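You operate a simulated robot arm through the tools that you are given. There is no shell and no other tool. Be economical: measure what you need, move in short steps, check, and stop when the job is done.

The job below is to be done with a simulated two-armed robot. You get a single attempt, and the scene is never put back.

Task
Carry the rack in both hands to the filter bench's free patch.
Fine: then put its funnel into the funnels drawer and shut the drawer. Where these are worked on the way, their far stop is far enough and under half their travel is too little: funnels drawer.
Where things are to end (x, y in the base frame): white drying rack within 0.06 m of [0.28, -3.12]; glass funnel within 0.06 m of [0.27, -2.72].
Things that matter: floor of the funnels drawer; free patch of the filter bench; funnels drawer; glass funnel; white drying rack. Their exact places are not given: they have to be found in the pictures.

It is judged by the outcome, as a careful person would: the job done as asked, and still so three seconds after it is handed in. It fails if anything else is knocked over, pushed out of place, dropped, spilled or broken.

Robot
Two 7-joint arms with two-finger parallel grippers on one trunk, on a base that drives. Base frame: it is fixed to the floor where the robot stands at the start and does not move with it; the origin is under the middle of the robot, x ahead of it, y to its left, z up; the surface under the hand at the start is at about z = 0.47. Units: m, rad, N and s.
The left shoulder is at the start at [0.06, 0.143, 0.776], the right one opposite. With the tool pointing down near the work surface each hand reaches from about 0.24 to 0.72 m from the robot's upright axis, wherever it stands, measured 20 degrees to its own side. Places, roughly: floor of the funnels drawer [0.4, -2.7, 0.6]; free patch of the filter bench [0.3, -3, 0.8]; funnels drawer [0.3, -2.7, 0.6]. Payload 1.57 kg a hand.
The tool frame of a hand sits at the grasp point between the pads (the TCP): z along the fingers, y along the line on which they close. The tips reach 0.03 m beyond it. The gripper opens to 0.11 m. The fingers are 0.024 m wide and 0.012 m thick; the gripper's body (0.048 by 0.112 m) begins 0.078 m behind the TCP.
Orientation is that of the tool frame in the base frame, as a unit quaternion [x, y, z, w]. With the fingers straight down and closing along the base's y, the tool's x points along the base's -x, its y along +y and its z along -z.

Tools
- The arms move only by the tool move_arm. It takes "left_increments", "right_increments" or both (then of equal length, played together; a hand with none holds still); each is a list of rows, each a list of 7 numbers: the shift along the tool's x, y, z in m, then the turn, a rotation vector about the tool's x, y, z in rad, then the opening, from 0 (shut) to 1 (fully open). In form: [[tx, ty, tz, wx, wy, wz, gripper], ...]. A call has 1 to 8 rows; each row shifts and turns the commanded pose from where the row before left it, along the tool's axes as they then stand. A row lasts 0.2 s, in which the tool goes at most 0.05 m and 0.15 rad; a call with a longer step from one row to the next is refused whole, and so is a gripper value outside its range. Where a pose cannot be reached the arm comes as near as it can. A force on the tool above 40 N (or 10 N above the force at the start of the call, whichever is more), or a blocked arm, ends the call early, and 0.2 s more pass. The fingers move at their own pace (about 0.045 m/s each) and stop on an object; they squeeze with about 25 N. The grip force told is the motor's: it shows also when the fingers shut on nothing. Time passes only in rows, and 0.2 s behind the last, so rows that do not move let the fingers close. The reply holds the time, the measured pose of the TCP, the force on the tool along the base axes, the opening and the grip force, in the units named above and with some noise, with the torque about the TCP (base axes, N m) and any sound that the robot's microphone picked up.
- Cameras (640 x 400 px; columns grow to the right, rows downward): "scene" is now at [0.0425, -0.0039, 1.3826]; the picture's right is [-0.03, -1.00, 0.00], its down [-0.78, 0.02, -0.62] and it looks along [0.62, -0.02, -0.79] (base axes); focal length 290 px, centre (320, 200). "left" rides on the left gripper at [0.07, -0.016, -0.141] in its tool frame; the picture's right is [0.23, 0.97, 0.00], its down [-0.86, 0.20, -0.48] and it looks along [-0.47, 0.11, 0.88] (tool axes); focal length 222 px, centre (320, 200). "right" rides on the right gripper at [0.07, 0.016, -0.141] in its tool frame; the picture's right is [-0.23, 0.97, 0.00], its down [-0.86, -0.20, -0.48] and it looks along [-0.47, -0.11, 0.88] (tool axes); focal length 222 px, centre (320, 200).
- get_image(camera): a new picture of that camera. The clock stands still meanwhile.
- move_column(by): slides the trunk up (or, below 0, down) by that many m; the arms and the scene camera ride with it, the base frame stays. It gives what a move gives, with no picture.
- base_move(legs): drives the robot by 1 to 6 legs, each [ahead, left, turn to the left] in m, m and rad, along the robot's own axes; the way and the turn of a leg run together, so that a leg with both is an arc; at most 1.5 m and 3.142 rad a leg. The arms and the cameras ride along, it lands a little off, and it stops where it bumps. It gives what a move gives.
- head_to(pan, tilt): turns the head with the scene camera to pan (to the left, within 1.501 rad either way) and tilt (down, from -0.506 to 1.204), counted from straight ahead of the robot. It gives what a move gives.
- locate(camera, pixels): there is no depth. For up to 12 entries [column, row, z] of the newest picture of that camera ("zoom" is the newest enlarged one), the place [x, y] in the base frame at which the ray of that pixel passes the height z, good to about 0.002 m. The clock stands still meanwhile.
- close_up(camera, box): a new picture of the part [left, top, right, bottom] of that camera's present view, enlarged. The clock stands still meanwhile.
- hand_in(): hands the job in; it is judged then, once.

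Keep the steps short. Do not move on a guess: measure, check each grasp and each placing, and mend mistakes. In all there are 80 turns and 70 pictures (those below and enlarged ones count). Leave the grippers open and the arms clear of the work at the hand-in unless told otherwise, and finish with a single line.

The tools are called after ">>>" as a command line: name --argument value ..., lists and objects as JSON in quotes. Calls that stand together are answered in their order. move_arm: Moves the arms, as the interface text tells. Its arguments: {"type":"object","properties":{"left_increments":{"type":"array","items":{"type":"array","items":{"type":"number"}}},"right_increments":{"type":"array","items":{"type":"array","items":{"type":"number"}}}},"required":[]} The other tools are called the same way: move_column (by) slides the trunk up or down; base_move (legs) drives the base; head_to (pan, tilt) turns the head that bears the scene camera; get_image (camera) takes a picture; locate (camera, pixels) gives the place at which the rays of pixels pass given heights; close_up (camera, box) takes an enlarged picture of a part of a camera's view; hand_in () hands the job in.

At the start:

```text
t: 0.0
left_eef_pos: [0.583, 0.1819, 0.7237]
left_tcp_rot: [0.0, 1.0, 0.0, 0.0]
left_wrist_force: [-0.4, 0.0, -0.5]
left_wrist_torque: [-0.01, 0.0, -0.01]
left_width: 0.1099
left_gripper_force: 0.1
right_eef_pos: [0.5182, -0.3558, 0.8]
right_tcp_rot: [0.0, 1.0, 0.0, -0.001]
right_wrist_force: [-0.3, 0.0, -0.5]
right_wrist_torque: [0.01, -0.03, -0.01]
right_width: 0.1101
right_gripper_force: 0.1
trunk travel left (down, up): [-0.375, 0.215]
robot x, y, heading: [-0.0014, -0.0001, 0.003]
head pan, tilt: [-0.026, 0.902]
```

scene: 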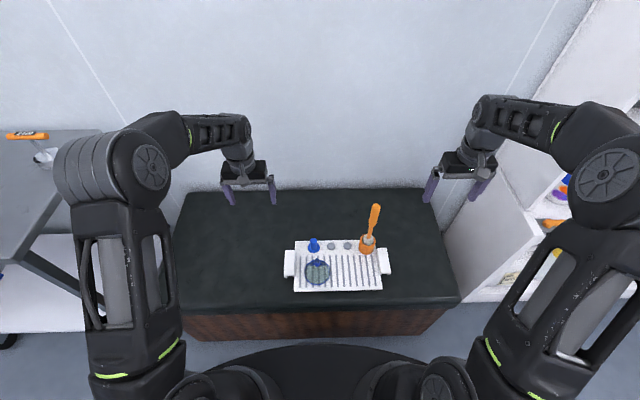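
right: 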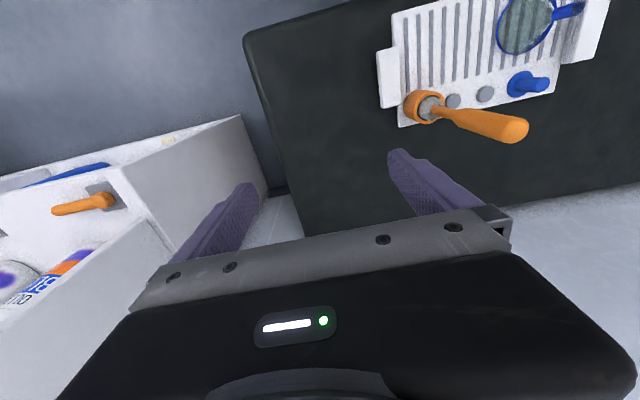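
left: 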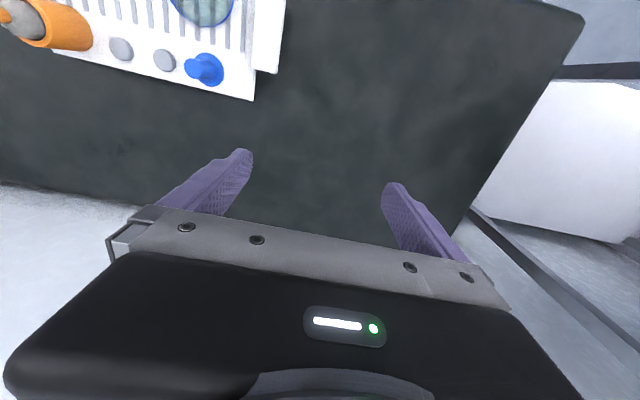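

I see the white rack with handles at the left (289,263) and right (384,261), the funnel (318,270), a blue piece and an orange brush. I'll enlarge it.

>>> close_up --camera "scene" --box '[260, 190, 420, 310]'

>>> locate --camera "scene" --pixels '[[289, 263, 0.5], [384, 261, 0.5], [296, 241, 0.5], [377, 239, 0.5], [294, 291, 0.5], [382, 289, 0.5], [318, 270, 0.53], [180, 190, 0.47], [430, 190, 0.47], [460, 300, 0.47], [183, 312, 0.47]]'

```text
3.33 times, centred on (340, 250) of scene
```

zoom: 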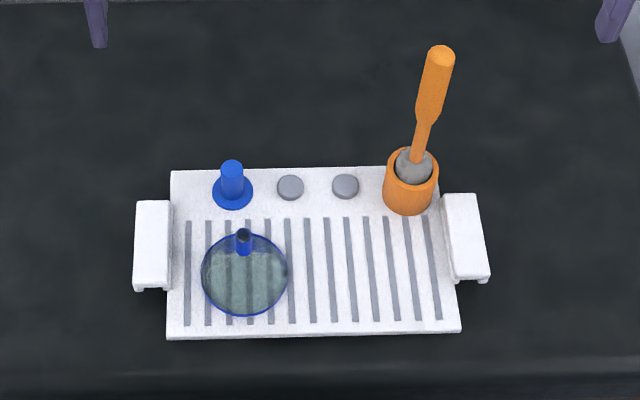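

```text
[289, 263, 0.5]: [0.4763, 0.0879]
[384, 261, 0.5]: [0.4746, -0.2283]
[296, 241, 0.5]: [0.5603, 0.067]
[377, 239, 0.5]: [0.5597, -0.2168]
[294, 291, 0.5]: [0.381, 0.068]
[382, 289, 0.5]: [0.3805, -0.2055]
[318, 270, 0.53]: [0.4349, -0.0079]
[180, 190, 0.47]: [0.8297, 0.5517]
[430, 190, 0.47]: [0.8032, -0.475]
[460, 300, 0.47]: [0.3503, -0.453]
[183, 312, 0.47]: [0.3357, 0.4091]
```

The rack spans about x 0.38–0.56, with side handles at y 0.088 and −0.23. Their x-length is under 0.11, so I plan to grip along x. I'll turn both hands 90° with their cameras outside.

>>> move_arm --left_increments '[[0, 0, 0, 0, 0, 0.15, 1], [0, 0, 0, 0, 0, 0.15, 1], [0, 0, 0, 0, 0, 0.15, 1], [0, 0, 0, 0, 0, 0.15, 1], [0, 0, 0, 0, 0, 0.15, 1], [0, 0, 0, 0, 0, 0.15, 1], [0, 0, 0, 0, 0, 0.15, 1], [0, 0, 0, 0, 0, 0.15, 1]]' --right_increments '[[0, 0, 0, 0, 0, -0.15, 1], [0, 0, 0, 0, 0, -0.15, 1], [0, 0, 0, 0, 0, -0.15, 1], [0, 0, 0, 0, 0, -0.15, 1], [0, 0, 0, 0, 0, -0.15, 1], [0, 0, 0, 0, 0, -0.15, 1], [0, 0, 0, 0, 0, -0.15, 1], [0, 0, 0, 0, 0, -0.15, 1]]'

>>> move_arm --left_increments '[[0, 0, 0, 0, 0, 0.124, 1], [0, 0, 0, 0, 0, 0.124, 1], [0, 0, 0, 0, 0, 0.123, 1], [0, -0.035, 0, 0, 0, 0, 1], [0, -0.035, 0, 0, 0, 0, 1], [0, -0.035, 0, 0, 0, 0, 1], [0, 0, 0, 0, 0, 0, 1]]' --right_increments '[[0, 0, 0, 0, 0, -0.124, 1], [0, 0, 0, 0, 0, -0.124, 1], [0, 0, 0, 0, 0, -0.123, 1], [0, 0.02, 0.03, 0, 0, 0, 1], [0, 0.02, 0.03, 0, 0, 0, 1], [0, 0, 0.02, 0, 0, 0, 1], [0, 0, 0, 0, 0, 0, 1]]'

>>> get_image --camera "left"

>>> get_image --camera "right"

```text
t: 1.8
left_eef_pos: [0.5832, 0.1816, 0.7233]
left_tcp_rot: [0.566, 0.825, 0.0, 0.0]
left_wrist_force: [0.1, -0.3, -0.2]
left_wrist_torque: [0.01, 0.0, 0.02]
left_width: 0.1101
left_gripper_force: 0.0
right_eef_pos: [0.5182, -0.3562, 0.7992]
right_tcp_rot: [-0.566, 0.825, 0.0, 0.0]
right_wrist_force: [1.7, 0.4, 0.1]
right_wrist_torque: [0.0, 0.02, -0.05]
right_width: 0.11
right_gripper_force: 0.0
trunk travel left (down, up): [-0.375, 0.215]
robot x, y, heading: [0.0032, 0.0013, 0.001]
head pan, tilt: [-0.026, 0.902]
```

```text
t: 3.4
left_eef_pos: [0.4773, 0.1799, 0.7246]
left_tcp_rot: [0.708, 0.707, -0.001, -0.001]
left_wrist_force: [0.6, -0.3, 0.2]
left_wrist_torque: [0.0, -0.02, 0.03]
left_width: 0.1098
left_gripper_force: 0.0
right_eef_pos: [0.4787, -0.3556, 0.7197]
right_tcp_rot: [-0.707, 0.707, 0.0, -0.001]
right_wrist_force: [-0.1, 0.1, -0.8]
right_wrist_torque: [0.0, 0.0, -0.03]
right_width: 0.1098
right_gripper_force: 0.1
trunk travel left (down, up): [-0.375, 0.215]
robot x, y, heading: [-0.0031, 0.0021, 0.004]
head pan, tilt: [-0.026, 0.902]
```

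```text
65 pictures are left
```

left: 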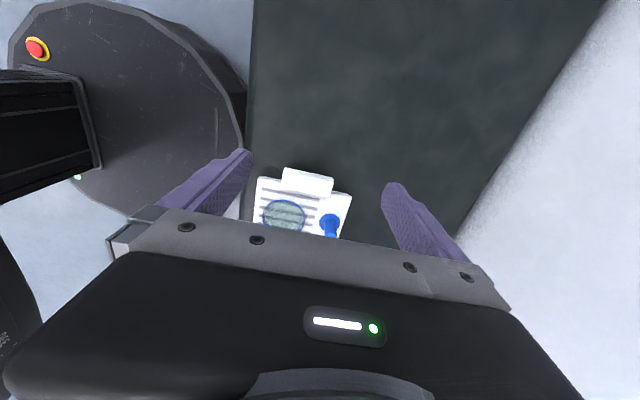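

```text
64 pictures are left
```

right: 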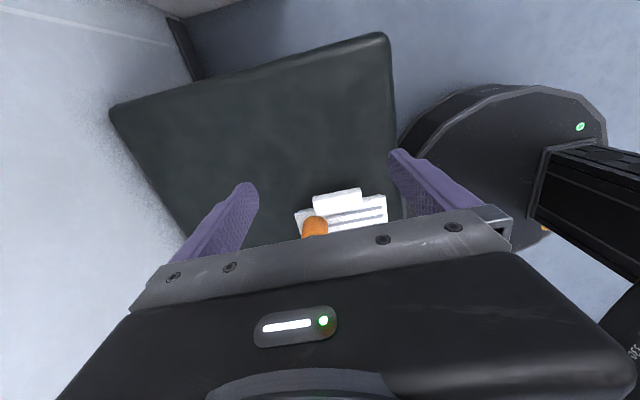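

The wrist cameras see both handles from above. I'll enlarge both to work out the handle heights from the two views.

>>> close_up --camera "left" --box '[240, 150, 368, 230]'

>>> locate --camera "zoom" --pixels '[[100, 100, 0.5], [100, 100, 0.54]]'

>>> close_up --camera "right" --box '[280, 170, 408, 250]'

```text
5.00 times, centred on (304, 190) of left
```

zoom: 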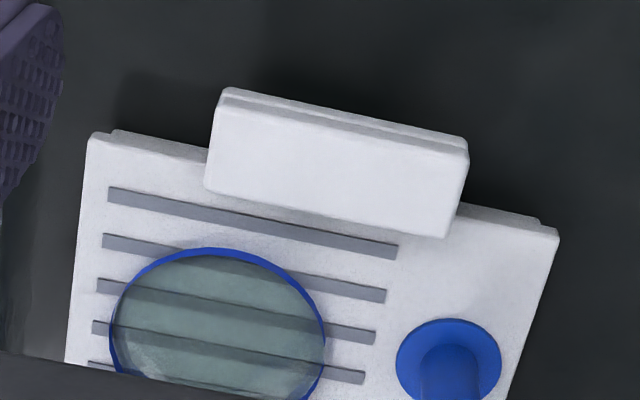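

```text
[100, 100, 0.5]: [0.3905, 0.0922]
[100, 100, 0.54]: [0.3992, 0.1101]
```

```text
5.00 times, centred on (344, 210) of right
```

zoom: 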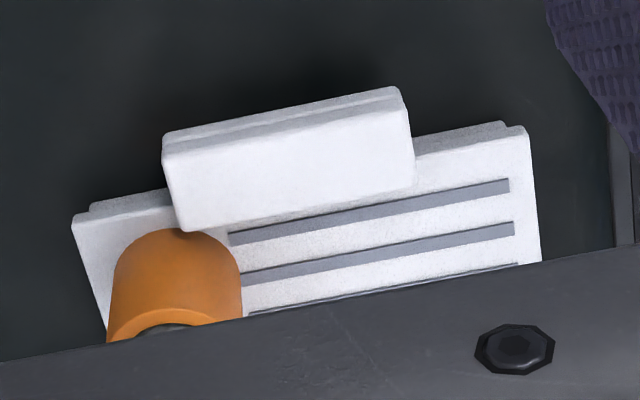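

Triangulating the handle corners, scene view against left and right views, at two heights.

>>> locate --camera "scene" --pixels '[[285.1, 250.3, 0.5], [285.1, 250.3, 0.55], [284.2, 274.5, 0.5], [284.2, 274.5, 0.55], [294.5, 274.3, 0.55], [295.6, 250.3, 0.55], [377.5, 248.2, 0.5], [377.5, 248.2, 0.55], [391, 271.5, 0.5], [391, 271.5, 0.55]]'

>>> locate --camera "left" --pixels '[[284.2, 169.5, 0.5], [284.2, 169.5, 0.55], [333.4, 180, 0.5], [333.4, 180, 0.55], [329.4, 197.4, 0.5], [329.4, 197.4, 0.55], [281, 188, 0.5], [281, 188, 0.55]]'

>>> locate --camera "right" --pixels '[[313, 200, 0.5], [313, 200, 0.55], [361.5, 191.5, 0.5], [361.5, 191.5, 0.55], [317, 216, 0.5], [317, 216, 0.55], [363, 207, 0.5], [363, 207, 0.55]]'

```text
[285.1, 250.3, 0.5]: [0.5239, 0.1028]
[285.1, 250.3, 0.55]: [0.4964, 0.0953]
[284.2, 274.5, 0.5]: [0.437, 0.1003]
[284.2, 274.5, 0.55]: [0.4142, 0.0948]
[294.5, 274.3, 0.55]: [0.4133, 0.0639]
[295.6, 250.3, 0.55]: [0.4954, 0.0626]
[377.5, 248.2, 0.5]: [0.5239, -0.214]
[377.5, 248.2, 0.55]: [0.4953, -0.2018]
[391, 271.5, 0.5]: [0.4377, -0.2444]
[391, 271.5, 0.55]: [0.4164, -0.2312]
```

```text
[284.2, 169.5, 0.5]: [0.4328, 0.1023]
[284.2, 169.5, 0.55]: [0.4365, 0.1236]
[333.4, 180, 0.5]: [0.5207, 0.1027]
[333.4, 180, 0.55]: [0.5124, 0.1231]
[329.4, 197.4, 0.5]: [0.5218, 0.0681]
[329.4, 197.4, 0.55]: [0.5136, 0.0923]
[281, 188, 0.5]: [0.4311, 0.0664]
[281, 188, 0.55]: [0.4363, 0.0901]
```

```text
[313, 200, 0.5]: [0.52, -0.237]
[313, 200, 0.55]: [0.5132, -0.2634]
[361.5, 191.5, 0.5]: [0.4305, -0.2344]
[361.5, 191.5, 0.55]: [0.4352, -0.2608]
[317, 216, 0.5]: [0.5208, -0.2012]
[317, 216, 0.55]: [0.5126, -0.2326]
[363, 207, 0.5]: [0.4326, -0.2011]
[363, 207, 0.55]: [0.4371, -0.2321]
```

Handle tops are at z≈0.503, x 0.433–0.522, centred on y≈0.085 and −0.222. Before gripping I'll look at the destination on the right.

>>> head_to --pan -1.3 --tilt 0.25

>>> get_image --camera "scene"

```text
t: 4.8
left_eef_pos: [0.4775, 0.1806, 0.7225]
left_tcp_rot: [0.707, 0.707, 0.0, 0.0]
left_wrist_force: [-0.1, -0.1, 0.4]
left_wrist_torque: [-0.02, -0.03, 0.01]
left_width: 0.1101
left_gripper_force: 0.0
right_eef_pos: [0.48, -0.3555, 0.7202]
right_tcp_rot: [0.708, -0.707, -0.001, 0.0]
right_wrist_force: [1.3, 0.5, 0.2]
right_wrist_torque: [-0.02, -0.01, 0.02]
right_width: 0.11
right_gripper_force: 0.0
trunk travel left (down, up): [-0.375, 0.215]
robot x, y, heading: [-0.0004, 0.0057, 0.0]
head pan, tilt: [-1.3, 0.25]
```

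```text
61 pictures are left
```

scene: 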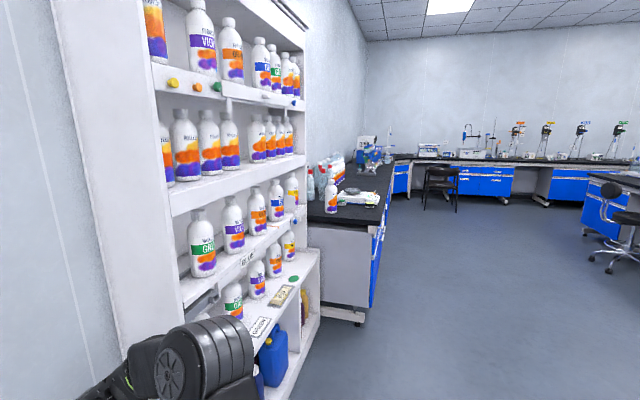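

The filter bench stands along the same wall, its front with blue drawers facing −x. I'll enlarge it.

>>> close_up --camera "scene" --box '[290, 120, 450, 220]'

>>> locate --camera "scene" --pixels '[[379, 223, 0.8], [308, 218, 0.8], [392, 158, 0.8], [320, 320, 0.0], [362, 325, 0.0], [392, 200, 0]]'

```text
4.00 times, centred on (370, 170) of scene
```

zoom: 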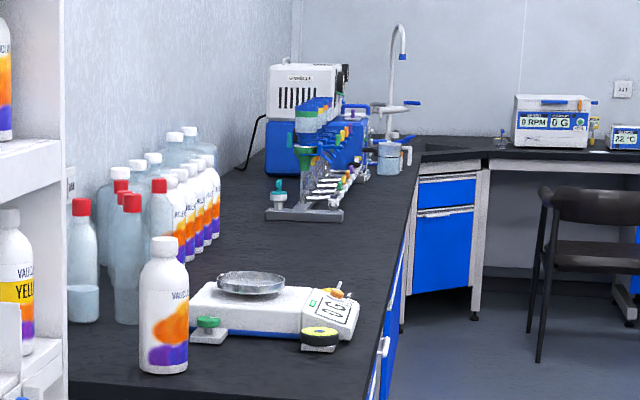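

```text
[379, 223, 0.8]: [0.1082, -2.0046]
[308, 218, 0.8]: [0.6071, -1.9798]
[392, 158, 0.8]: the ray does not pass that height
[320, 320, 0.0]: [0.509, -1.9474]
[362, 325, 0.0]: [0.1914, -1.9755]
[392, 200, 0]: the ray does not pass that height
```

The bench front edge is at x≈0.1, so I'll later face it with heading 0. First I aim the head back at the rack and check the tall brush next to the right handle.

>>> head_to --pan -0.026 --tilt 0.902

>>> close_up --camera "scene" --box '[340, 190, 420, 290]'

>>> locate --camera "scene" --pixels '[[375, 206, 0.6], [375, 206, 0.65], [375, 206, 0.7], [367, 252, 0.5]]'

```text
t: 6.3
left_eef_pos: [0.4775, 0.1807, 0.7223]
left_tcp_rot: [0.707, 0.707, 0.001, 0.0]
left_wrist_force: [-0.8, -0.7, -0.8]
left_wrist_torque: [0.01, 0.0, 0.03]
left_width: 0.11
left_gripper_force: 0.0
right_eef_pos: [0.4796, -0.3556, 0.7193]
right_tcp_rot: [-0.707, 0.707, 0.0, -0.001]
right_wrist_force: [-0.2, -0.6, -0.2]
right_wrist_torque: [-0.01, -0.02, -0.02]
right_width: 0.11
right_gripper_force: 0.0
trunk travel left (down, up): [-0.375, 0.215]
robot x, y, heading: [0.0031, 0.0054, -0.0]
head pan, tilt: [-0.026, 0.902]
```

```text
4.00 times, centred on (380, 240) of scene
```

zoom: 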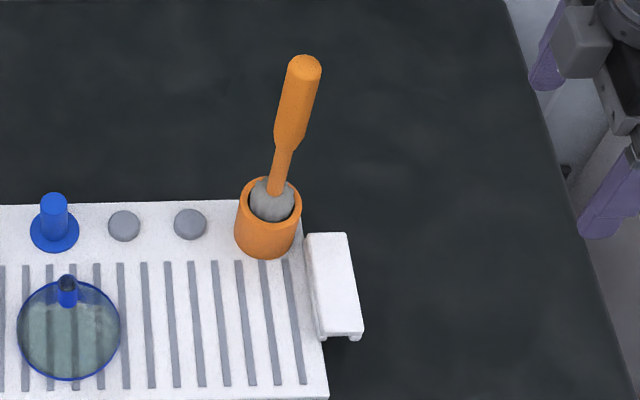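

```text
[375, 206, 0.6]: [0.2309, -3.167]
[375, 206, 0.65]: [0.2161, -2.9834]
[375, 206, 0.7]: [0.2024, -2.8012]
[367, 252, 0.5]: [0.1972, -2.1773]
```

>>> locate --camera "zoom" --pixels '[[304, 65, 0.6], [304, 65, 0.65], [304, 65, 0.7], [265, 240, 0.49], [270, 190, 0.54], [306, 235, 0.503], [346, 235, 0.503], [362, 330, 0.503], [320, 333, 0.503]]'

```text
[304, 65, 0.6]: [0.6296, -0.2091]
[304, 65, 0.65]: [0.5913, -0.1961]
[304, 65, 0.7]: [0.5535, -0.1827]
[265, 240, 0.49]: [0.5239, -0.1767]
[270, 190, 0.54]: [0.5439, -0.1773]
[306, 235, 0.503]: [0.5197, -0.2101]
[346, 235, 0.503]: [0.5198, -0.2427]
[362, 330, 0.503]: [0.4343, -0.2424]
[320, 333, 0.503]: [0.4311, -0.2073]
```

Right handle: y −0.209…−0.242, centre x 0.477. The brush is upright at (0.545, −0.18), reaching about z 0.70. The right TCP goes to (0.477, −0.231) and the left to (0.477, 0.090). First I'll lower outside, stopping at z≈0.56.

>>> move_arm --left_increments '[[-0.03, 0, 0.02, 0, 0, 0, 1], [-0.03, 0, 0.03, 0, 0, 0, 1], [-0.03, 0, 0.04, 0, 0, 0, 1], [0, 0, 0.04, 0, 0, 0, 1], [0, 0, 0.03, 0, 0, 0, 1], [0, 0, 0, 0, 0, 0, 1]]' --right_increments '[[-0.035, 0.0025, 0.02, 0, 0, 0, 1], [-0.035, 0, 0.03, 0, 0, 0, 1], [-0.035, 0, 0.04, 0, 0, 0, 1], [-0.0195, 0, 0.04, 0, 0, 0, 1], [0, 0, 0.03, 0, 0, 0, 1], [0, 0, 0, 0, 0, 0, 1]]'

>>> close_up --camera "scene" --box '[240, 170, 440, 295]'

>>> get_image --camera "left"

>>> get_image --camera "right"

```text
refused: row 3 steps farther than a row can; nothing moved
```

```text
3.20 times, centred on (340, 232) of scene
```

zoom: 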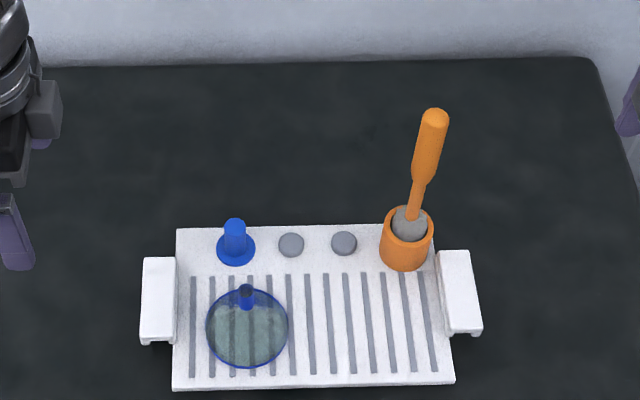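

```text
57 pictures are left
```

left: 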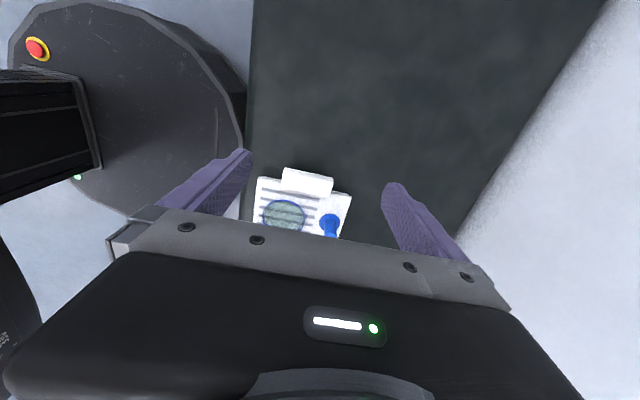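

```text
56 pictures are left
```

right: 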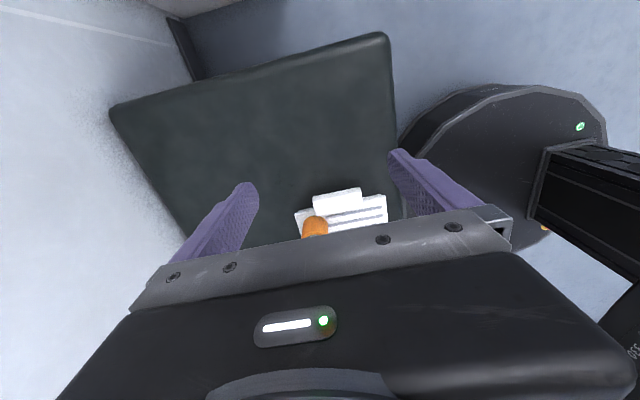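

The step was too long and refused. I'll use smaller rows.

>>> move_arm --left_increments '[[0, 0, 0.04, 0, 0, 0, 1], [-0.025, 0, 0.03, 0, 0, 0, 1], [-0.025, 0, 0.03, 0, 0, 0, 1], [-0.02, 0, 0.03, 0, 0, 0, 1], [-0.02, 0, 0.03, 0, 0, 0, 1], [0, 0, 0, 0, 0, 0, 1], [0, 0, 0, 0, 0, 0, 1]]' --right_increments '[[0, 0.0025, 0.04, 0, 0, 0, 1], [-0.031, 0, 0.03, 0, 0, 0, 1], [-0.031, 0, 0.03, 0, 0, 0, 1], [-0.031, 0, 0.03, 0, 0, 0, 1], [-0.0315, 0, 0.03, 0, 0, 0, 1], [0, 0, 0, 0, 0, 0, 1], [0, 0, 0, 0, 0, 0, 1]]'

>>> close_up --camera "scene" --box '[240, 170, 440, 295]'

>>> get_image --camera "left"

>>> get_image --camera "right"

```text
t: 7.9
left_eef_pos: [0.4797, 0.092, 0.5636]
left_tcp_rot: [0.707, 0.707, 0.0, 0.0]
left_wrist_force: [0.3, 0.0, -0.1]
left_wrist_torque: [-0.01, -0.01, -0.03]
left_width: 0.1099
left_gripper_force: 0.1
right_eef_pos: [0.4766, -0.2336, 0.5617]
right_tcp_rot: [0.707, -0.707, 0.0, 0.0]
right_wrist_force: [0.5, 0.1, -1.0]
right_wrist_torque: [-0.04, 0.0, -0.01]
right_width: 0.1102
right_gripper_force: 0.2
trunk travel left (down, up): [-0.375, 0.215]
robot x, y, heading: [0.0014, -0.0032, -0.001]
head pan, tilt: [-0.026, 0.902]
```

```text
3.20 times, centred on (340, 232) of scene
```

zoom: 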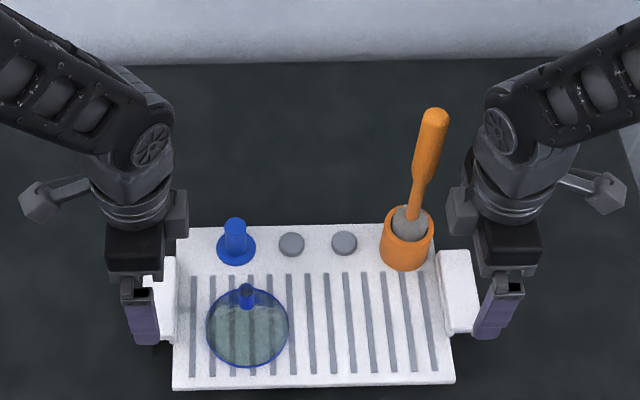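

```text
54 pictures are left
```

left: 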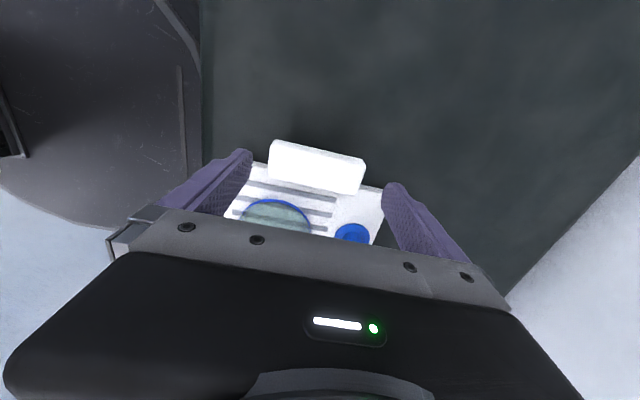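

```text
53 pictures are left
```

right: 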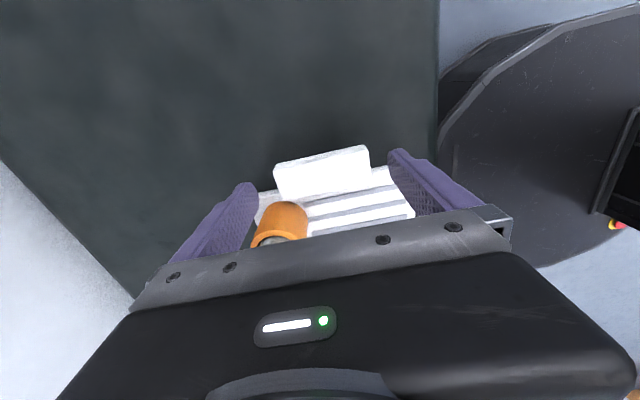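

Both hands are above the handles. I'll re-measure the handle corners from the closer views.

>>> locate --camera "left" --pixels '[[273, 141, 0.503], [366, 158, 0.503], [358, 195, 0.503], [268, 180, 0.503]]'

>>> locate --camera "right" --pixels '[[274, 165, 0.503], [367, 147, 0.503], [280, 200, 0.503], [370, 185, 0.503]]'

```text
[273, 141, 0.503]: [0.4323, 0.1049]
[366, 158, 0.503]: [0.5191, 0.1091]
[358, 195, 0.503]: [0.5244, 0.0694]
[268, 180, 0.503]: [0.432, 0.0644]
```

```text
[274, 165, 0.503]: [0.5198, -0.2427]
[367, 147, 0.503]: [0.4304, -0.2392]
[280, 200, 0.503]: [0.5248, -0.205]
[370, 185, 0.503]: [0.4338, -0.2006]
```

Handle centre x≈0.477. I'll lower both by 0.055 with a slight x correction on the left. Tips will stop at about 0.477, above the 0.47 top.

>>> move_arm --left_increments '[[0, -0.001, 0.02, 0, 0, 0, 1], [0, 0, 0.02, 0, 0, 0, 1], [0, 0, 0.015, 0, 0, 0, 1], [0, 0, 0, 0, 0, 0, 1]]' --right_increments '[[0, 0, 0.02, 0, 0, 0, 1], [0, 0, 0.02, 0, 0, 0, 1], [0, 0, 0.014, 0, 0, 0, 1], [0, 0, 0, 0, 0, 0, 1]]'

>>> close_up --camera "scene" --box '[240, 190, 440, 315]'

>>> get_image --camera "left"

```text
t: 8.9
left_eef_pos: [0.4778, 0.0912, 0.5094]
left_tcp_rot: [0.707, 0.707, 0.0, 0.001]
left_wrist_force: [0.9, 0.8, -0.9]
left_wrist_torque: [0.03, 0.01, -0.01]
left_width: 0.1098
left_gripper_force: 0.0
right_eef_pos: [0.4758, -0.2333, 0.5058]
right_tcp_rot: [-0.707, 0.707, 0.0, 0.0]
right_wrist_force: [-0.5, -0.1, 0.4]
right_wrist_torque: [0.03, 0.02, -0.03]
right_width: 0.11
right_gripper_force: 0.0
trunk travel left (down, up): [-0.375, 0.215]
robot x, y, heading: [0.0005, 0.0035, -0.006]
head pan, tilt: [-0.026, 0.902]
```

```text
3.20 times, centred on (340, 252) of scene
```

zoom: 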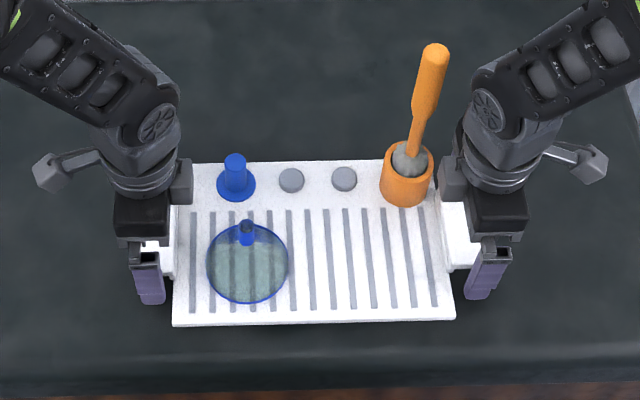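

```text
51 pictures are left
```

left: 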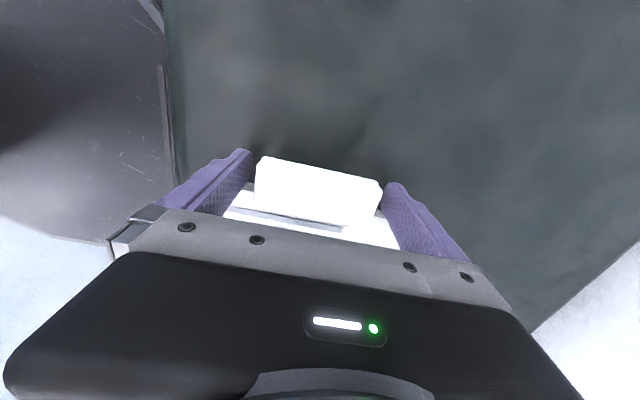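

The fingers straddle the handles on both sides, so I close both together.

>>> move_arm --left_increments '[[0, 0, 0, 0, 0, 0, 0], [0, 0, 0, 0, 0, 0, 0], [0, 0, 0, 0, 0, 0, 0], [0, 0, 0, 0, 0, 0, 0], [0, 0, 0, 0, 0, 0, 0]]' --right_increments '[[0, 0, 0, 0, 0, 0, 0], [0, 0, 0, 0, 0, 0, 0], [0, 0, 0, 0, 0, 0, 0], [0, 0, 0, 0, 0, 0, 0], [0, 0, 0, 0, 0, 0, 0]]'

```text
t: 10.1
left_eef_pos: [0.4771, 0.0913, 0.5092]
left_tcp_rot: [0.707, 0.707, -0.001, -0.001]
left_wrist_force: [-4.3, 0.4, 0.4]
left_wrist_torque: [-0.03, 0.44, -0.22]
left_width: 0.0901
left_gripper_force: 24.3
right_eef_pos: [0.4763, -0.2339, 0.5053]
right_tcp_rot: [-0.707, 0.708, 0.0, 0.0]
right_wrist_force: [1.9, -0.6, 0.6]
right_wrist_torque: [-0.2, -0.31, -0.35]
right_width: 0.0896
right_gripper_force: 24.9
trunk travel left (down, up): [-0.375, 0.215]
robot x, y, heading: [-0.0007, 0.0002, -0.0]
head pan, tilt: [-0.026, 0.902]
```

Both stopped on the handles at 0.09 m with full grip. A test lift of 0.03 m comes next, both together.

>>> move_arm --left_increments '[[0, 0, -0.005, 0, 0, 0, 0], [0, 0, -0.01, 0, 0, 0, 0], [0, 0, -0.01, 0, 0, 0, 0], [0, 0, -0.005, 0, 0, 0, 0], [0, 0, 0, 0, 0, 0, 0]]' --right_increments '[[0, 0, -0.005, 0, 0, 0, 0], [0, 0, -0.01, 0, 0, 0, 0], [0, 0, -0.01, 0, 0, 0, 0], [0, 0, -0.005, 0, 0, 0, 0], [0, 0, 0, 0, 0, 0, 0]]'

>>> close_up --camera "scene" --box '[240, 190, 440, 315]'

```text
t: 11.3
left_eef_pos: [0.4764, 0.0909, 0.5384]
left_tcp_rot: [0.707, 0.707, 0.0, -0.001]
left_wrist_force: [-4.4, 3.4, -1.7]
left_wrist_torque: [-0.64, 0.01, -0.79]
left_width: 0.0897
left_gripper_force: 25.1
right_eef_pos: [0.4739, -0.2331, 0.5353]
right_tcp_rot: [-0.707, 0.707, 0.0, 0.0]
right_wrist_force: [5.6, -3.6, -7.8]
right_wrist_torque: [-0.46, 0.07, -0.81]
right_width: 0.09
right_gripper_force: 24.8
trunk travel left (down, up): [-0.375, 0.215]
robot x, y, heading: [0.0032, 0.0006, 0.002]
head pan, tilt: [-0.026, 0.902]
```

```text
3.20 times, centred on (340, 252) of scene
```

zoom: 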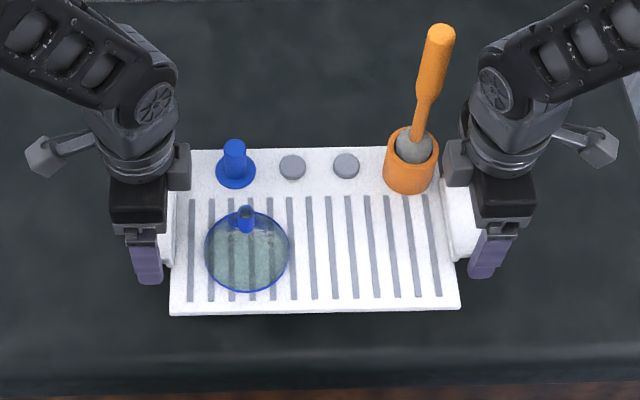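

The rack lifts level with everything still in place. I'll raise the trunk fully, since the filter bench is near z 0.8.

>>> move_column --by 0.1

>>> move_column --by 0.11

>>> get_image --camera "scene"

```text
t: 12.6
left_eef_pos: [0.4757, 0.0916, 0.6387]
left_tcp_rot: [0.707, 0.707, -0.001, -0.001]
left_wrist_force: [-5.4, 4.7, -4.0]
left_wrist_torque: [-0.18, -0.13, -1.01]
left_width: 0.09
left_gripper_force: 24.8
right_eef_pos: [0.4757, -0.234, 0.636]
right_tcp_rot: [0.707, -0.707, 0.0, -0.001]
right_wrist_force: [5.1, -5.4, -7.4]
right_wrist_torque: [-0.48, 0.21, -0.72]
right_width: 0.0899
right_gripper_force: 25.6
trunk travel left (down, up): [-0.475, 0.115]
robot x, y, heading: [-0.0002, -0.0006, -0.004]
head pan, tilt: [-0.026, 0.902]
```

```text
t: 14.1
left_eef_pos: [0.4771, 0.0912, 0.7492]
left_tcp_rot: [0.707, 0.707, -0.001, -0.001]
left_wrist_force: [-3.9, 6.2, -5.4]
left_wrist_torque: [0.16, 0.11, -0.86]
left_width: 0.0898
left_gripper_force: 25.1
right_eef_pos: [0.475, -0.2326, 0.7477]
right_tcp_rot: [-0.707, 0.707, 0.001, 0.0]
right_wrist_force: [4.4, -7.0, -5.9]
right_wrist_torque: [-0.03, 0.04, -0.51]
right_width: 0.0901
right_gripper_force: 24.7
trunk travel left (down, up): [-0.585, 0.005]
robot x, y, heading: [0.0019, 0.0014, 0.002]
head pan, tilt: [-0.026, 0.902]
```

```text
49 pictures are left
```

scene: 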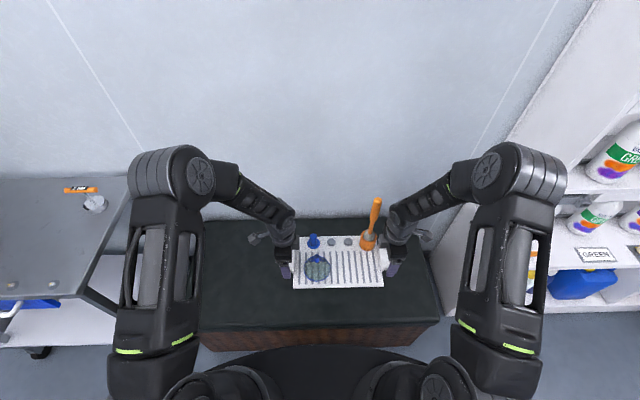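

Everything is stable. Backing up 0.6 m, clear of the bench and shelf, then checking.

>>> base_move --legs '[[-0.6, 0, 0]]'

>>> get_image --camera "scene"

```text
t: 17.5
left_eef_pos: [-0.1382, 0.0913, 0.7501]
left_tcp_rot: [0.709, 0.705, 0.001, -0.001]
left_wrist_force: [-3.2, 8.5, -6.6]
left_wrist_torque: [0.33, 0.06, -0.4]
left_width: 0.09
left_gripper_force: 25.3
right_eef_pos: [-0.1413, -0.2346, 0.7472]
right_tcp_rot: [-0.705, 0.709, 0.0, 0.0]
right_wrist_force: [2.4, -8.4, -3.8]
right_wrist_torque: [0.3, 0.02, -0.64]
right_width: 0.0898
right_gripper_force: 25.2
trunk travel left (down, up): [-0.585, 0.005]
robot x, y, heading: [-0.617, 0.0034, -0.009]
head pan, tilt: [-0.026, 0.902]
```

```text
48 pictures are left
```

scene: 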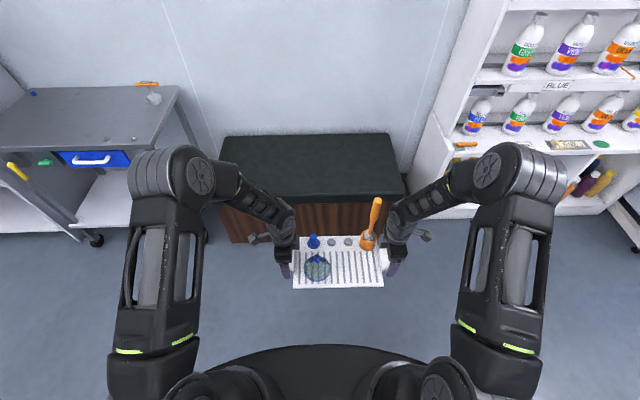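

Backed up fine. Next I check the path to the right.

>>> head_to --pan -1.45 --tilt 0.35

>>> get_image --camera "scene"

```text
t: 19.1
left_eef_pos: [-0.1387, 0.0905, 0.7489]
left_tcp_rot: [0.709, 0.705, -0.001, -0.001]
left_wrist_force: [-1.2, -1.4, -4.5]
left_wrist_torque: [-0.03, -0.19, -0.04]
left_width: 0.0898
left_gripper_force: 24.8
right_eef_pos: [-0.1402, -0.2343, 0.7468]
right_tcp_rot: [-0.705, 0.709, 0.001, 0.0]
right_wrist_force: [0.9, 0.6, -5.8]
right_wrist_torque: [-0.05, 0.24, -0.16]
right_width: 0.0895
right_gripper_force: 25.3
trunk travel left (down, up): [-0.585, 0.005]
robot x, y, heading: [-0.6135, 0.0048, -0.008]
head pan, tilt: [-1.45, 0.351]
```

```text
47 pictures are left
```

scene: 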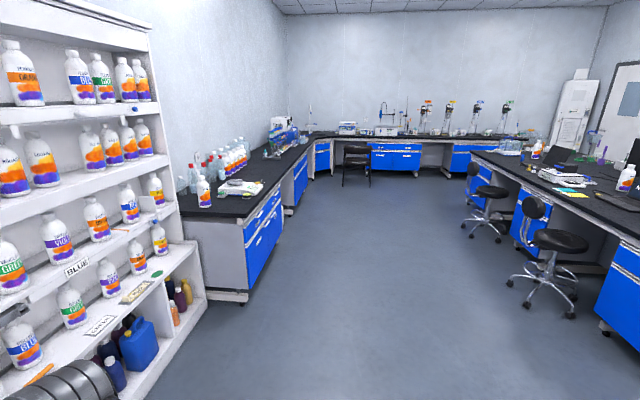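

The way looks clear. I'll check distances on the floor and bench.

>>> locate --camera "scene" --pixels '[[510, 285, 0.05], [463, 228, 0.05], [342, 185, 0.0], [245, 298, 0.05], [247, 216, 0.8], [309, 145, 0.8], [247, 216, 0.85], [309, 145, 0.85], [286, 212, 0.05]]'

>>> close_up --camera "scene" --box '[180, 100, 340, 300]'

```text
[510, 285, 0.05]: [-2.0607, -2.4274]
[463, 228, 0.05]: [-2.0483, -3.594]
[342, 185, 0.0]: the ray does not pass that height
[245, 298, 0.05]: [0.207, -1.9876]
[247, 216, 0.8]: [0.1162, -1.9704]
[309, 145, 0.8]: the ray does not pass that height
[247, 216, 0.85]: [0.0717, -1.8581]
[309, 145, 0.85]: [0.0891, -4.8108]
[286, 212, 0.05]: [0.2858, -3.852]
```

```text
2.00 times, centred on (260, 200) of scene
```

zoom: 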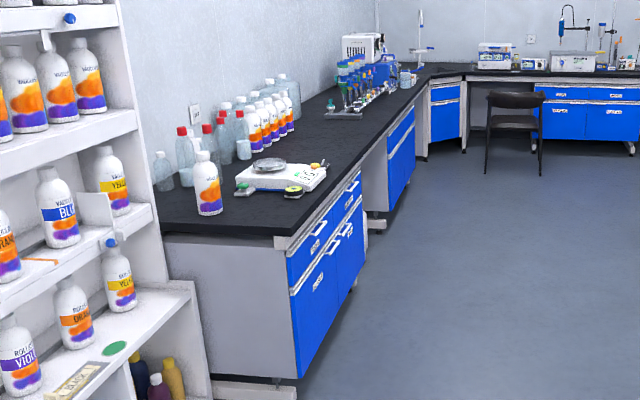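

Chairs are at x≈−2, so the way is clear. Driving right in two legs to y≈−3.0.

>>> base_move --legs '[[0, -1.5, 0], [0, -1.45, 0.008]]'

>>> head_to --pan 0.0 --tilt 0.6

>>> get_image --camera "scene"

```text
t: 33.2
left_eef_pos: [-0.183, -2.8502, 0.7499]
left_tcp_rot: [0.713, 0.701, 0.0, -0.001]
left_wrist_force: [-3.3, -0.2, -4.5]
left_wrist_torque: [-0.05, -0.07, -0.42]
left_width: 0.0899
left_gripper_force: 25.2
right_eef_pos: [-0.19, -3.1743, 0.7456]
right_tcp_rot: [-0.701, 0.713, 0.0, 0.0]
right_wrist_force: [3.5, 0.6, -6.1]
right_wrist_torque: [0.08, 0.08, -0.43]
right_width: 0.09
right_gripper_force: 24.6
trunk travel left (down, up): [-0.585, 0.005]
robot x, y, heading: [-0.6628, -2.9372, -0.012]
head pan, tilt: [-1.45, 0.351]
```

```text
t: 34.8
left_eef_pos: [-0.1831, -2.8493, 0.7487]
left_tcp_rot: [0.712, 0.702, 0.0, 0.0]
left_wrist_force: [-0.6, -0.6, -5.2]
left_wrist_torque: [-0.07, -0.22, -0.02]
left_width: 0.0898
left_gripper_force: 25.3
right_eef_pos: [-0.19, -3.1736, 0.7464]
right_tcp_rot: [-0.701, 0.713, 0.001, 0.0]
right_wrist_force: [0.4, 1.7, -6.0]
right_wrist_torque: [-0.01, 0.27, -0.19]
right_width: 0.09
right_gripper_force: 25.0
trunk travel left (down, up): [-0.585, 0.005]
robot x, y, heading: [-0.6583, -2.9348, -0.014]
head pan, tilt: [0.0, 0.6]
```

```text
45 pictures are left
```

scene: 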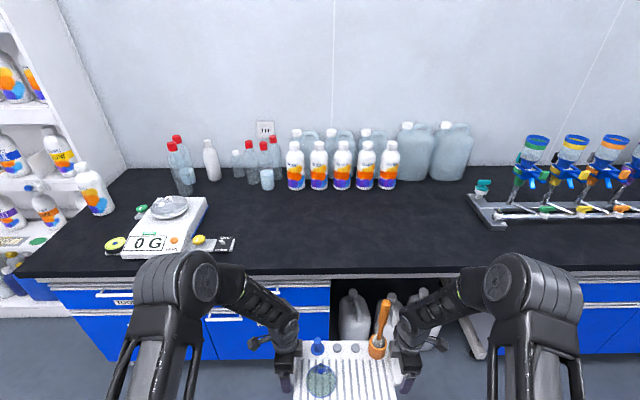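

The free area lies ahead, between the balance and the filter manifold. I'll measure the bench edge, bottles and manifold at the bench top.

>>> locate --camera "scene" --pixels '[[340, 272, 0.8], [340, 190, 0.8], [390, 190, 0.8], [440, 180, 0.8], [490, 228, 0.8], [467, 195, 0.8], [220, 252, 0.8], [150, 255, 0.8], [265, 188, 0.8], [340, 274, 0.77], [205, 320, 0.6], [328, 300, 0.7]]'

>>> close_up --camera "scene" --box '[40, 230, 340, 400]'

```text
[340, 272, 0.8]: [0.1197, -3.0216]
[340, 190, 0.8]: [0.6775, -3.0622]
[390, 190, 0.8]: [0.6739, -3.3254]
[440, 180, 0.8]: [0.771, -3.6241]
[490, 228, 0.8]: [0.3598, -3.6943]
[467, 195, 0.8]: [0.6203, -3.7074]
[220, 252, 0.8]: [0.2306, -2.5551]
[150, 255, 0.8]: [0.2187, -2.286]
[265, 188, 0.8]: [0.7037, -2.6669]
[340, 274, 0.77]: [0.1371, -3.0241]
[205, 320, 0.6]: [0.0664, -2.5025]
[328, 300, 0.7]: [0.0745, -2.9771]
```

```text
2.13 times, centred on (190, 315) of scene
```

zoom: 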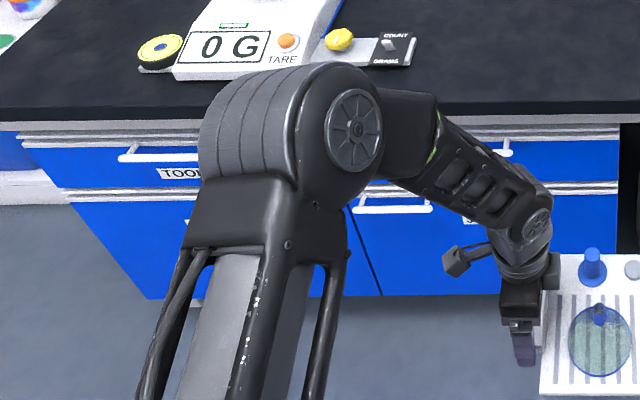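

Bench edge is at x≈0.12 and the target spot is free. I'll raise the rack 0.15 m with both arms together.

>>> move_arm --left_increments '[[0, 0, -0.01, 0, 0, 0, 0], [0, 0, -0.02, 0, 0, 0, 0], [0, 0, -0.025, 0, 0, 0, 0], [0, 0, -0.025, 0, 0, 0, 0], [0, 0, -0.025, 0, 0, 0, 0], [0, 0, -0.025, 0, 0, 0, 0], [0, 0, -0.02, 0, 0, 0, 0], [0, 0, 0, 0, 0, 0, 0]]' --right_increments '[[0, 0, -0.01, 0, 0, 0, 0], [0, 0, -0.02, 0, 0, 0, 0], [0, 0, -0.025, 0, 0, 0, 0], [0, 0, -0.025, 0, 0, 0, 0], [0, 0, -0.025, 0, 0, 0, 0], [0, 0, -0.025, 0, 0, 0, 0], [0, 0, -0.02, 0, 0, 0, 0], [0, 0, 0, 0, 0, 0, 0]]'

>>> get_image --camera "scene"

```text
t: 36.6
left_eef_pos: [-0.1834, -2.8507, 0.8967]
left_tcp_rot: [0.713, 0.701, 0.0, -0.001]
left_wrist_force: [-5.8, 3.3, -2.0]
left_wrist_torque: [-0.64, -0.16, -0.93]
left_width: 0.09
left_gripper_force: 25.1
right_eef_pos: [-0.19, -3.1742, 0.8968]
right_tcp_rot: [-0.701, 0.713, 0.0, -0.002]
right_wrist_force: [5.4, -3.2, -8.3]
right_wrist_torque: [-0.58, 0.29, -0.76]
right_width: 0.0901
right_gripper_force: 25.2
trunk travel left (down, up): [-0.585, 0.005]
robot x, y, heading: [-0.6632, -2.9322, -0.018]
head pan, tilt: [0.0, 0.6]
```

```text
43 pictures are left
```

scene: 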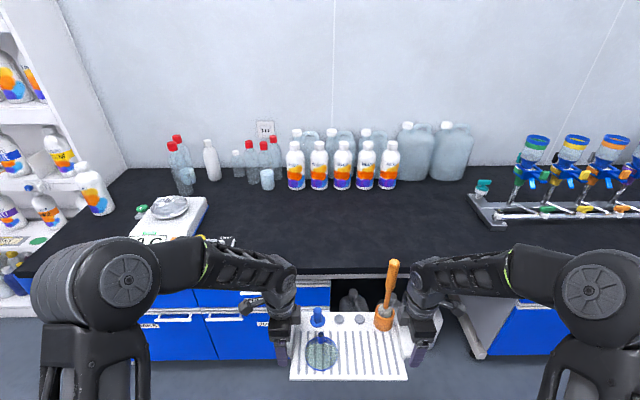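

Level and stable. I drive sideways 0.106 m with a small heading fix, then ahead 0.40 m over the bench.

>>> base_move --legs '[[0, -0.11, 0.016], [0.4, 0, 0]]'

>>> get_image --camera "scene"

```text
t: 39.9
left_eef_pos: [0.2141, -2.9498, 0.8973]
left_tcp_rot: [0.706, 0.708, 0.0, -0.001]
left_wrist_force: [-3.5, 8.9, -7.6]
left_wrist_torque: [0.32, 0.04, -0.47]
left_width: 0.0902
left_gripper_force: 25.1
right_eef_pos: [0.2142, -3.2761, 0.8966]
right_tcp_rot: [-0.707, 0.707, 0.0, -0.001]
right_wrist_force: [2.9, -9.8, -3.3]
right_wrist_torque: [0.3, 0.07, -0.42]
right_width: 0.0898
right_gripper_force: 25.2
trunk travel left (down, up): [-0.585, 0.005]
robot x, y, heading: [-0.2623, -3.0417, -0.002]
head pan, tilt: [0.0, 0.6]
```

```text
42 pictures are left
```

scene: 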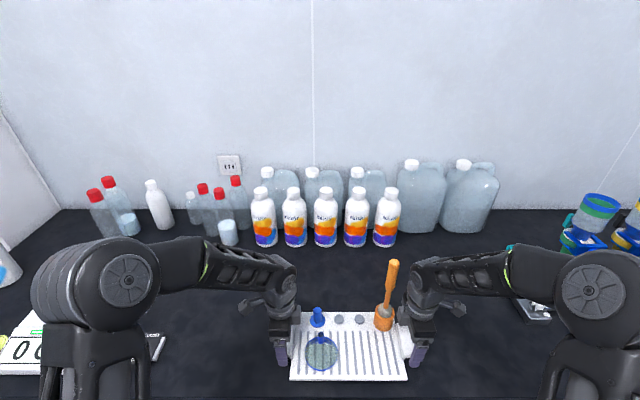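

Hands' centre is (0.214, −3.113). I extend 0.066 m ahead and 0.007 m to the right.

>>> move_arm --left_increments '[[-0.001, 0.006, 0, 0, 0, 0, 0], [-0.002, 0.015, 0, 0, 0, 0, 0], [-0.002, 0.02, 0, 0, 0, 0, 0], [-0.002, 0.017, 0, 0, 0, 0, 0], [0, 0.008, 0, 0, 0, 0, 0], [0, 0, 0, 0, 0, 0, 0]]' --right_increments '[[0.001, -0.006, 0, 0, 0, 0, 0], [0.002, -0.015, 0, 0, 0, 0, 0], [0.002, -0.02, 0, 0, 0, 0, 0], [0.002, -0.017, 0, 0, 0, 0, 0], [0, -0.008, 0, 0, 0, 0, 0], [0, 0, 0, 0, 0, 0, 0]]'

>>> move_arm --left_increments '[[0, 0, 0.006, 0, 0, 0, 0], [0, 0, 0.01, 0, 0, 0, 0], [0, 0, 0.01, 0, 0, 0, 0], [0, 0, 0.006, 0, 0, 0, 0], [0, 0, 0, 0, 0, 0, 0]]' --right_increments '[[0, 0, 0.006, 0, 0, 0, 0], [0, 0, 0.01, 0, 0, 0, 0], [0, 0, 0.01, 0, 0, 0, 0], [0, 0, 0.006, 0, 0, 0, 0], [0, 0, 0, 0, 0, 0, 0]]'

>>> get_image --camera "scene"

>>> get_image --camera "left"

```text
t: 41.3
left_eef_pos: [0.281, -2.9586, 0.8973]
left_tcp_rot: [0.706, 0.708, -0.001, -0.003]
left_wrist_force: [-1.2, -3.0, -7.3]
left_wrist_torque: [0.54, 0.01, -0.16]
left_width: 0.09
left_gripper_force: 25.3
right_eef_pos: [0.2792, -3.2822, 0.8967]
right_tcp_rot: [0.707, -0.707, 0.0, 0.0]
right_wrist_force: [1.2, 2.6, -1.9]
right_wrist_torque: [0.38, 0.08, -0.16]
right_width: 0.0902
right_gripper_force: 25.0
trunk travel left (down, up): [-0.585, 0.005]
robot x, y, heading: [-0.2615, -3.0422, 0.003]
head pan, tilt: [0.0, 0.6]
```

```text
t: 41.9
left_eef_pos: [0.2805, -2.9583, 0.8891]
left_tcp_rot: [0.708, 0.707, 0.002, 0.003]
left_wrist_force: [-5.2, 1.2, 18.4]
left_wrist_torque: [0.01, 1.98, -0.27]
left_width: 0.09
left_gripper_force: 25.1
right_eef_pos: [0.2789, -3.284, 0.8867]
right_tcp_rot: [-0.707, 0.708, -0.004, 0.002]
right_wrist_force: [-4.3, -0.2, 12.8]
right_wrist_torque: [-0.2, 0.77, -0.36]
right_width: 0.0902
right_gripper_force: 25.4
trunk travel left (down, up): [-0.585, 0.005]
robot x, y, heading: [-0.265, -3.0419, -0.001]
head pan, tilt: [0.0, 0.6]
stopped in row 3 (left hand): the force on the tool passed its limit at 51 N (the readings are from after the stop); the commanded pose is now the measured one
```

```text
41 pictures are left
```

scene: 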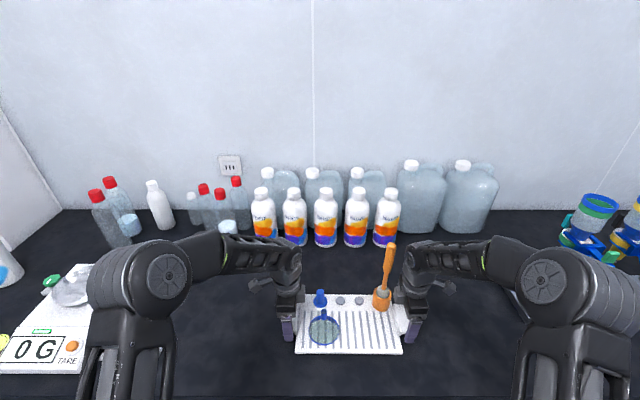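

```text
40 pictures are left
```

left: 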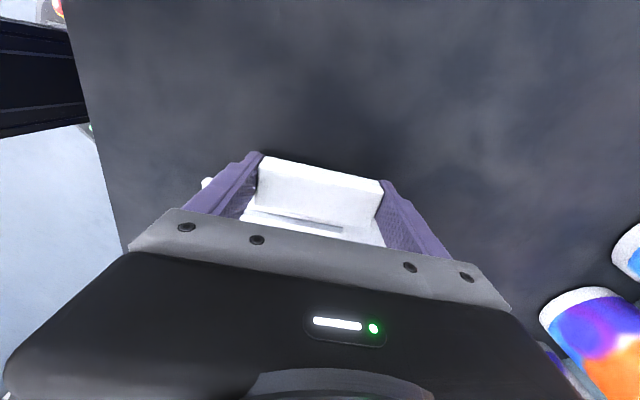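

Contact came at TCP z≈0.888, earlier than expected, so the bench may be about 0.85 high. I check by locating the same middle bottle's base in this picture against the earlier one.

>>> locate --camera "scene" --pixels '[[325, 246, 0.8], [325, 246, 0.85], [385, 246, 0.8], [385, 246, 0.85], [460, 232, 0.8], [460, 232, 0.85], [350, 353, 0.8], [350, 353, 0.85], [350, 353, 0.87]]'

>>> close_up --camera "scene" --box '[240, 240, 460, 380]'

```text
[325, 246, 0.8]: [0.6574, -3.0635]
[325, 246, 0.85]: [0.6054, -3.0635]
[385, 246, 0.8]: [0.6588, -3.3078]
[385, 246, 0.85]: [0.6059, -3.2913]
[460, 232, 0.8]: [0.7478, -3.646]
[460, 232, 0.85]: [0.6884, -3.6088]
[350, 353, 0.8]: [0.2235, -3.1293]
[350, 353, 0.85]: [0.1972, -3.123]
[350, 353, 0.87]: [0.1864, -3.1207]
```

```text
2.86 times, centred on (350, 310) of scene
```

zoom: 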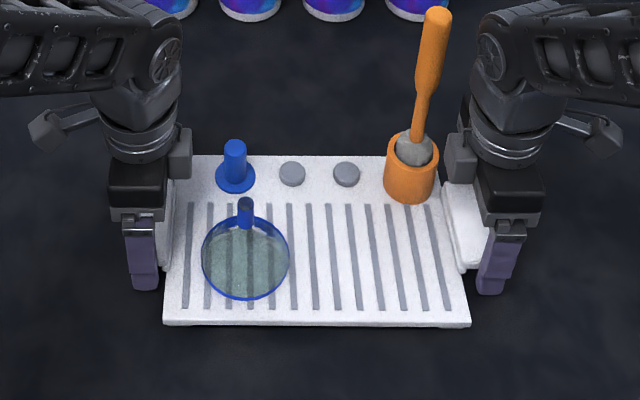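

The bottle triangulates to a bench height of about 0.83–0.85 and both hands carry upward force, so the rack is resting on the bench. I lower 1 mm to settle it, then open.

>>> move_arm --left_increments '[[0, 0, 0, 0, 0, 0, 0], [0, 0, 0, 0, 0, 0, 0]]' --right_increments '[[0, 0, 0.0, 0, 0, 0, 0], [0, 0, 0, 0, 0, 0, 0]]'

>>> close_up --camera "right" --box '[160, 100, 480, 300]'

```text
t: 42.5
left_eef_pos: [0.2801, -2.9585, 0.8898]
left_tcp_rot: [0.707, 0.707, 0.003, 0.004]
left_wrist_force: [-7.0, 1.0, 20.2]
left_wrist_torque: [0.11, 0.39, -0.47]
left_width: 0.0898
left_gripper_force: 24.9
right_eef_pos: [0.2781, -3.2822, 0.8859]
right_tcp_rot: [-0.707, 0.707, -0.004, 0.003]
right_wrist_force: [-3.5, -1.4, 18.3]
right_wrist_torque: [0.03, 0.57, -0.46]
right_width: 0.0904
right_gripper_force: 24.7
trunk travel left (down, up): [-0.585, 0.005]
robot x, y, heading: [-0.2633, -3.0453, -0.002]
head pan, tilt: [0.0, 0.6]
```

```text
2.00 times, centred on (320, 200) of right
```

zoom: 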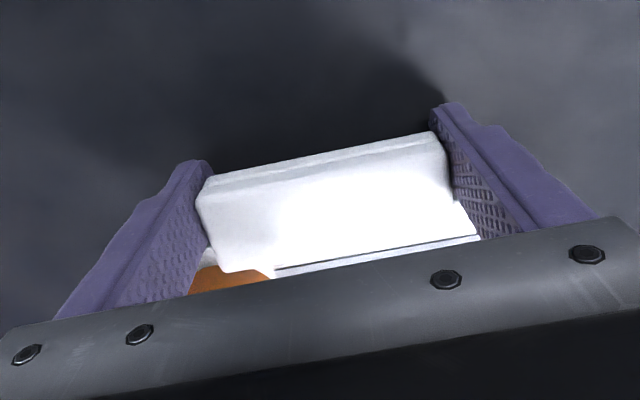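

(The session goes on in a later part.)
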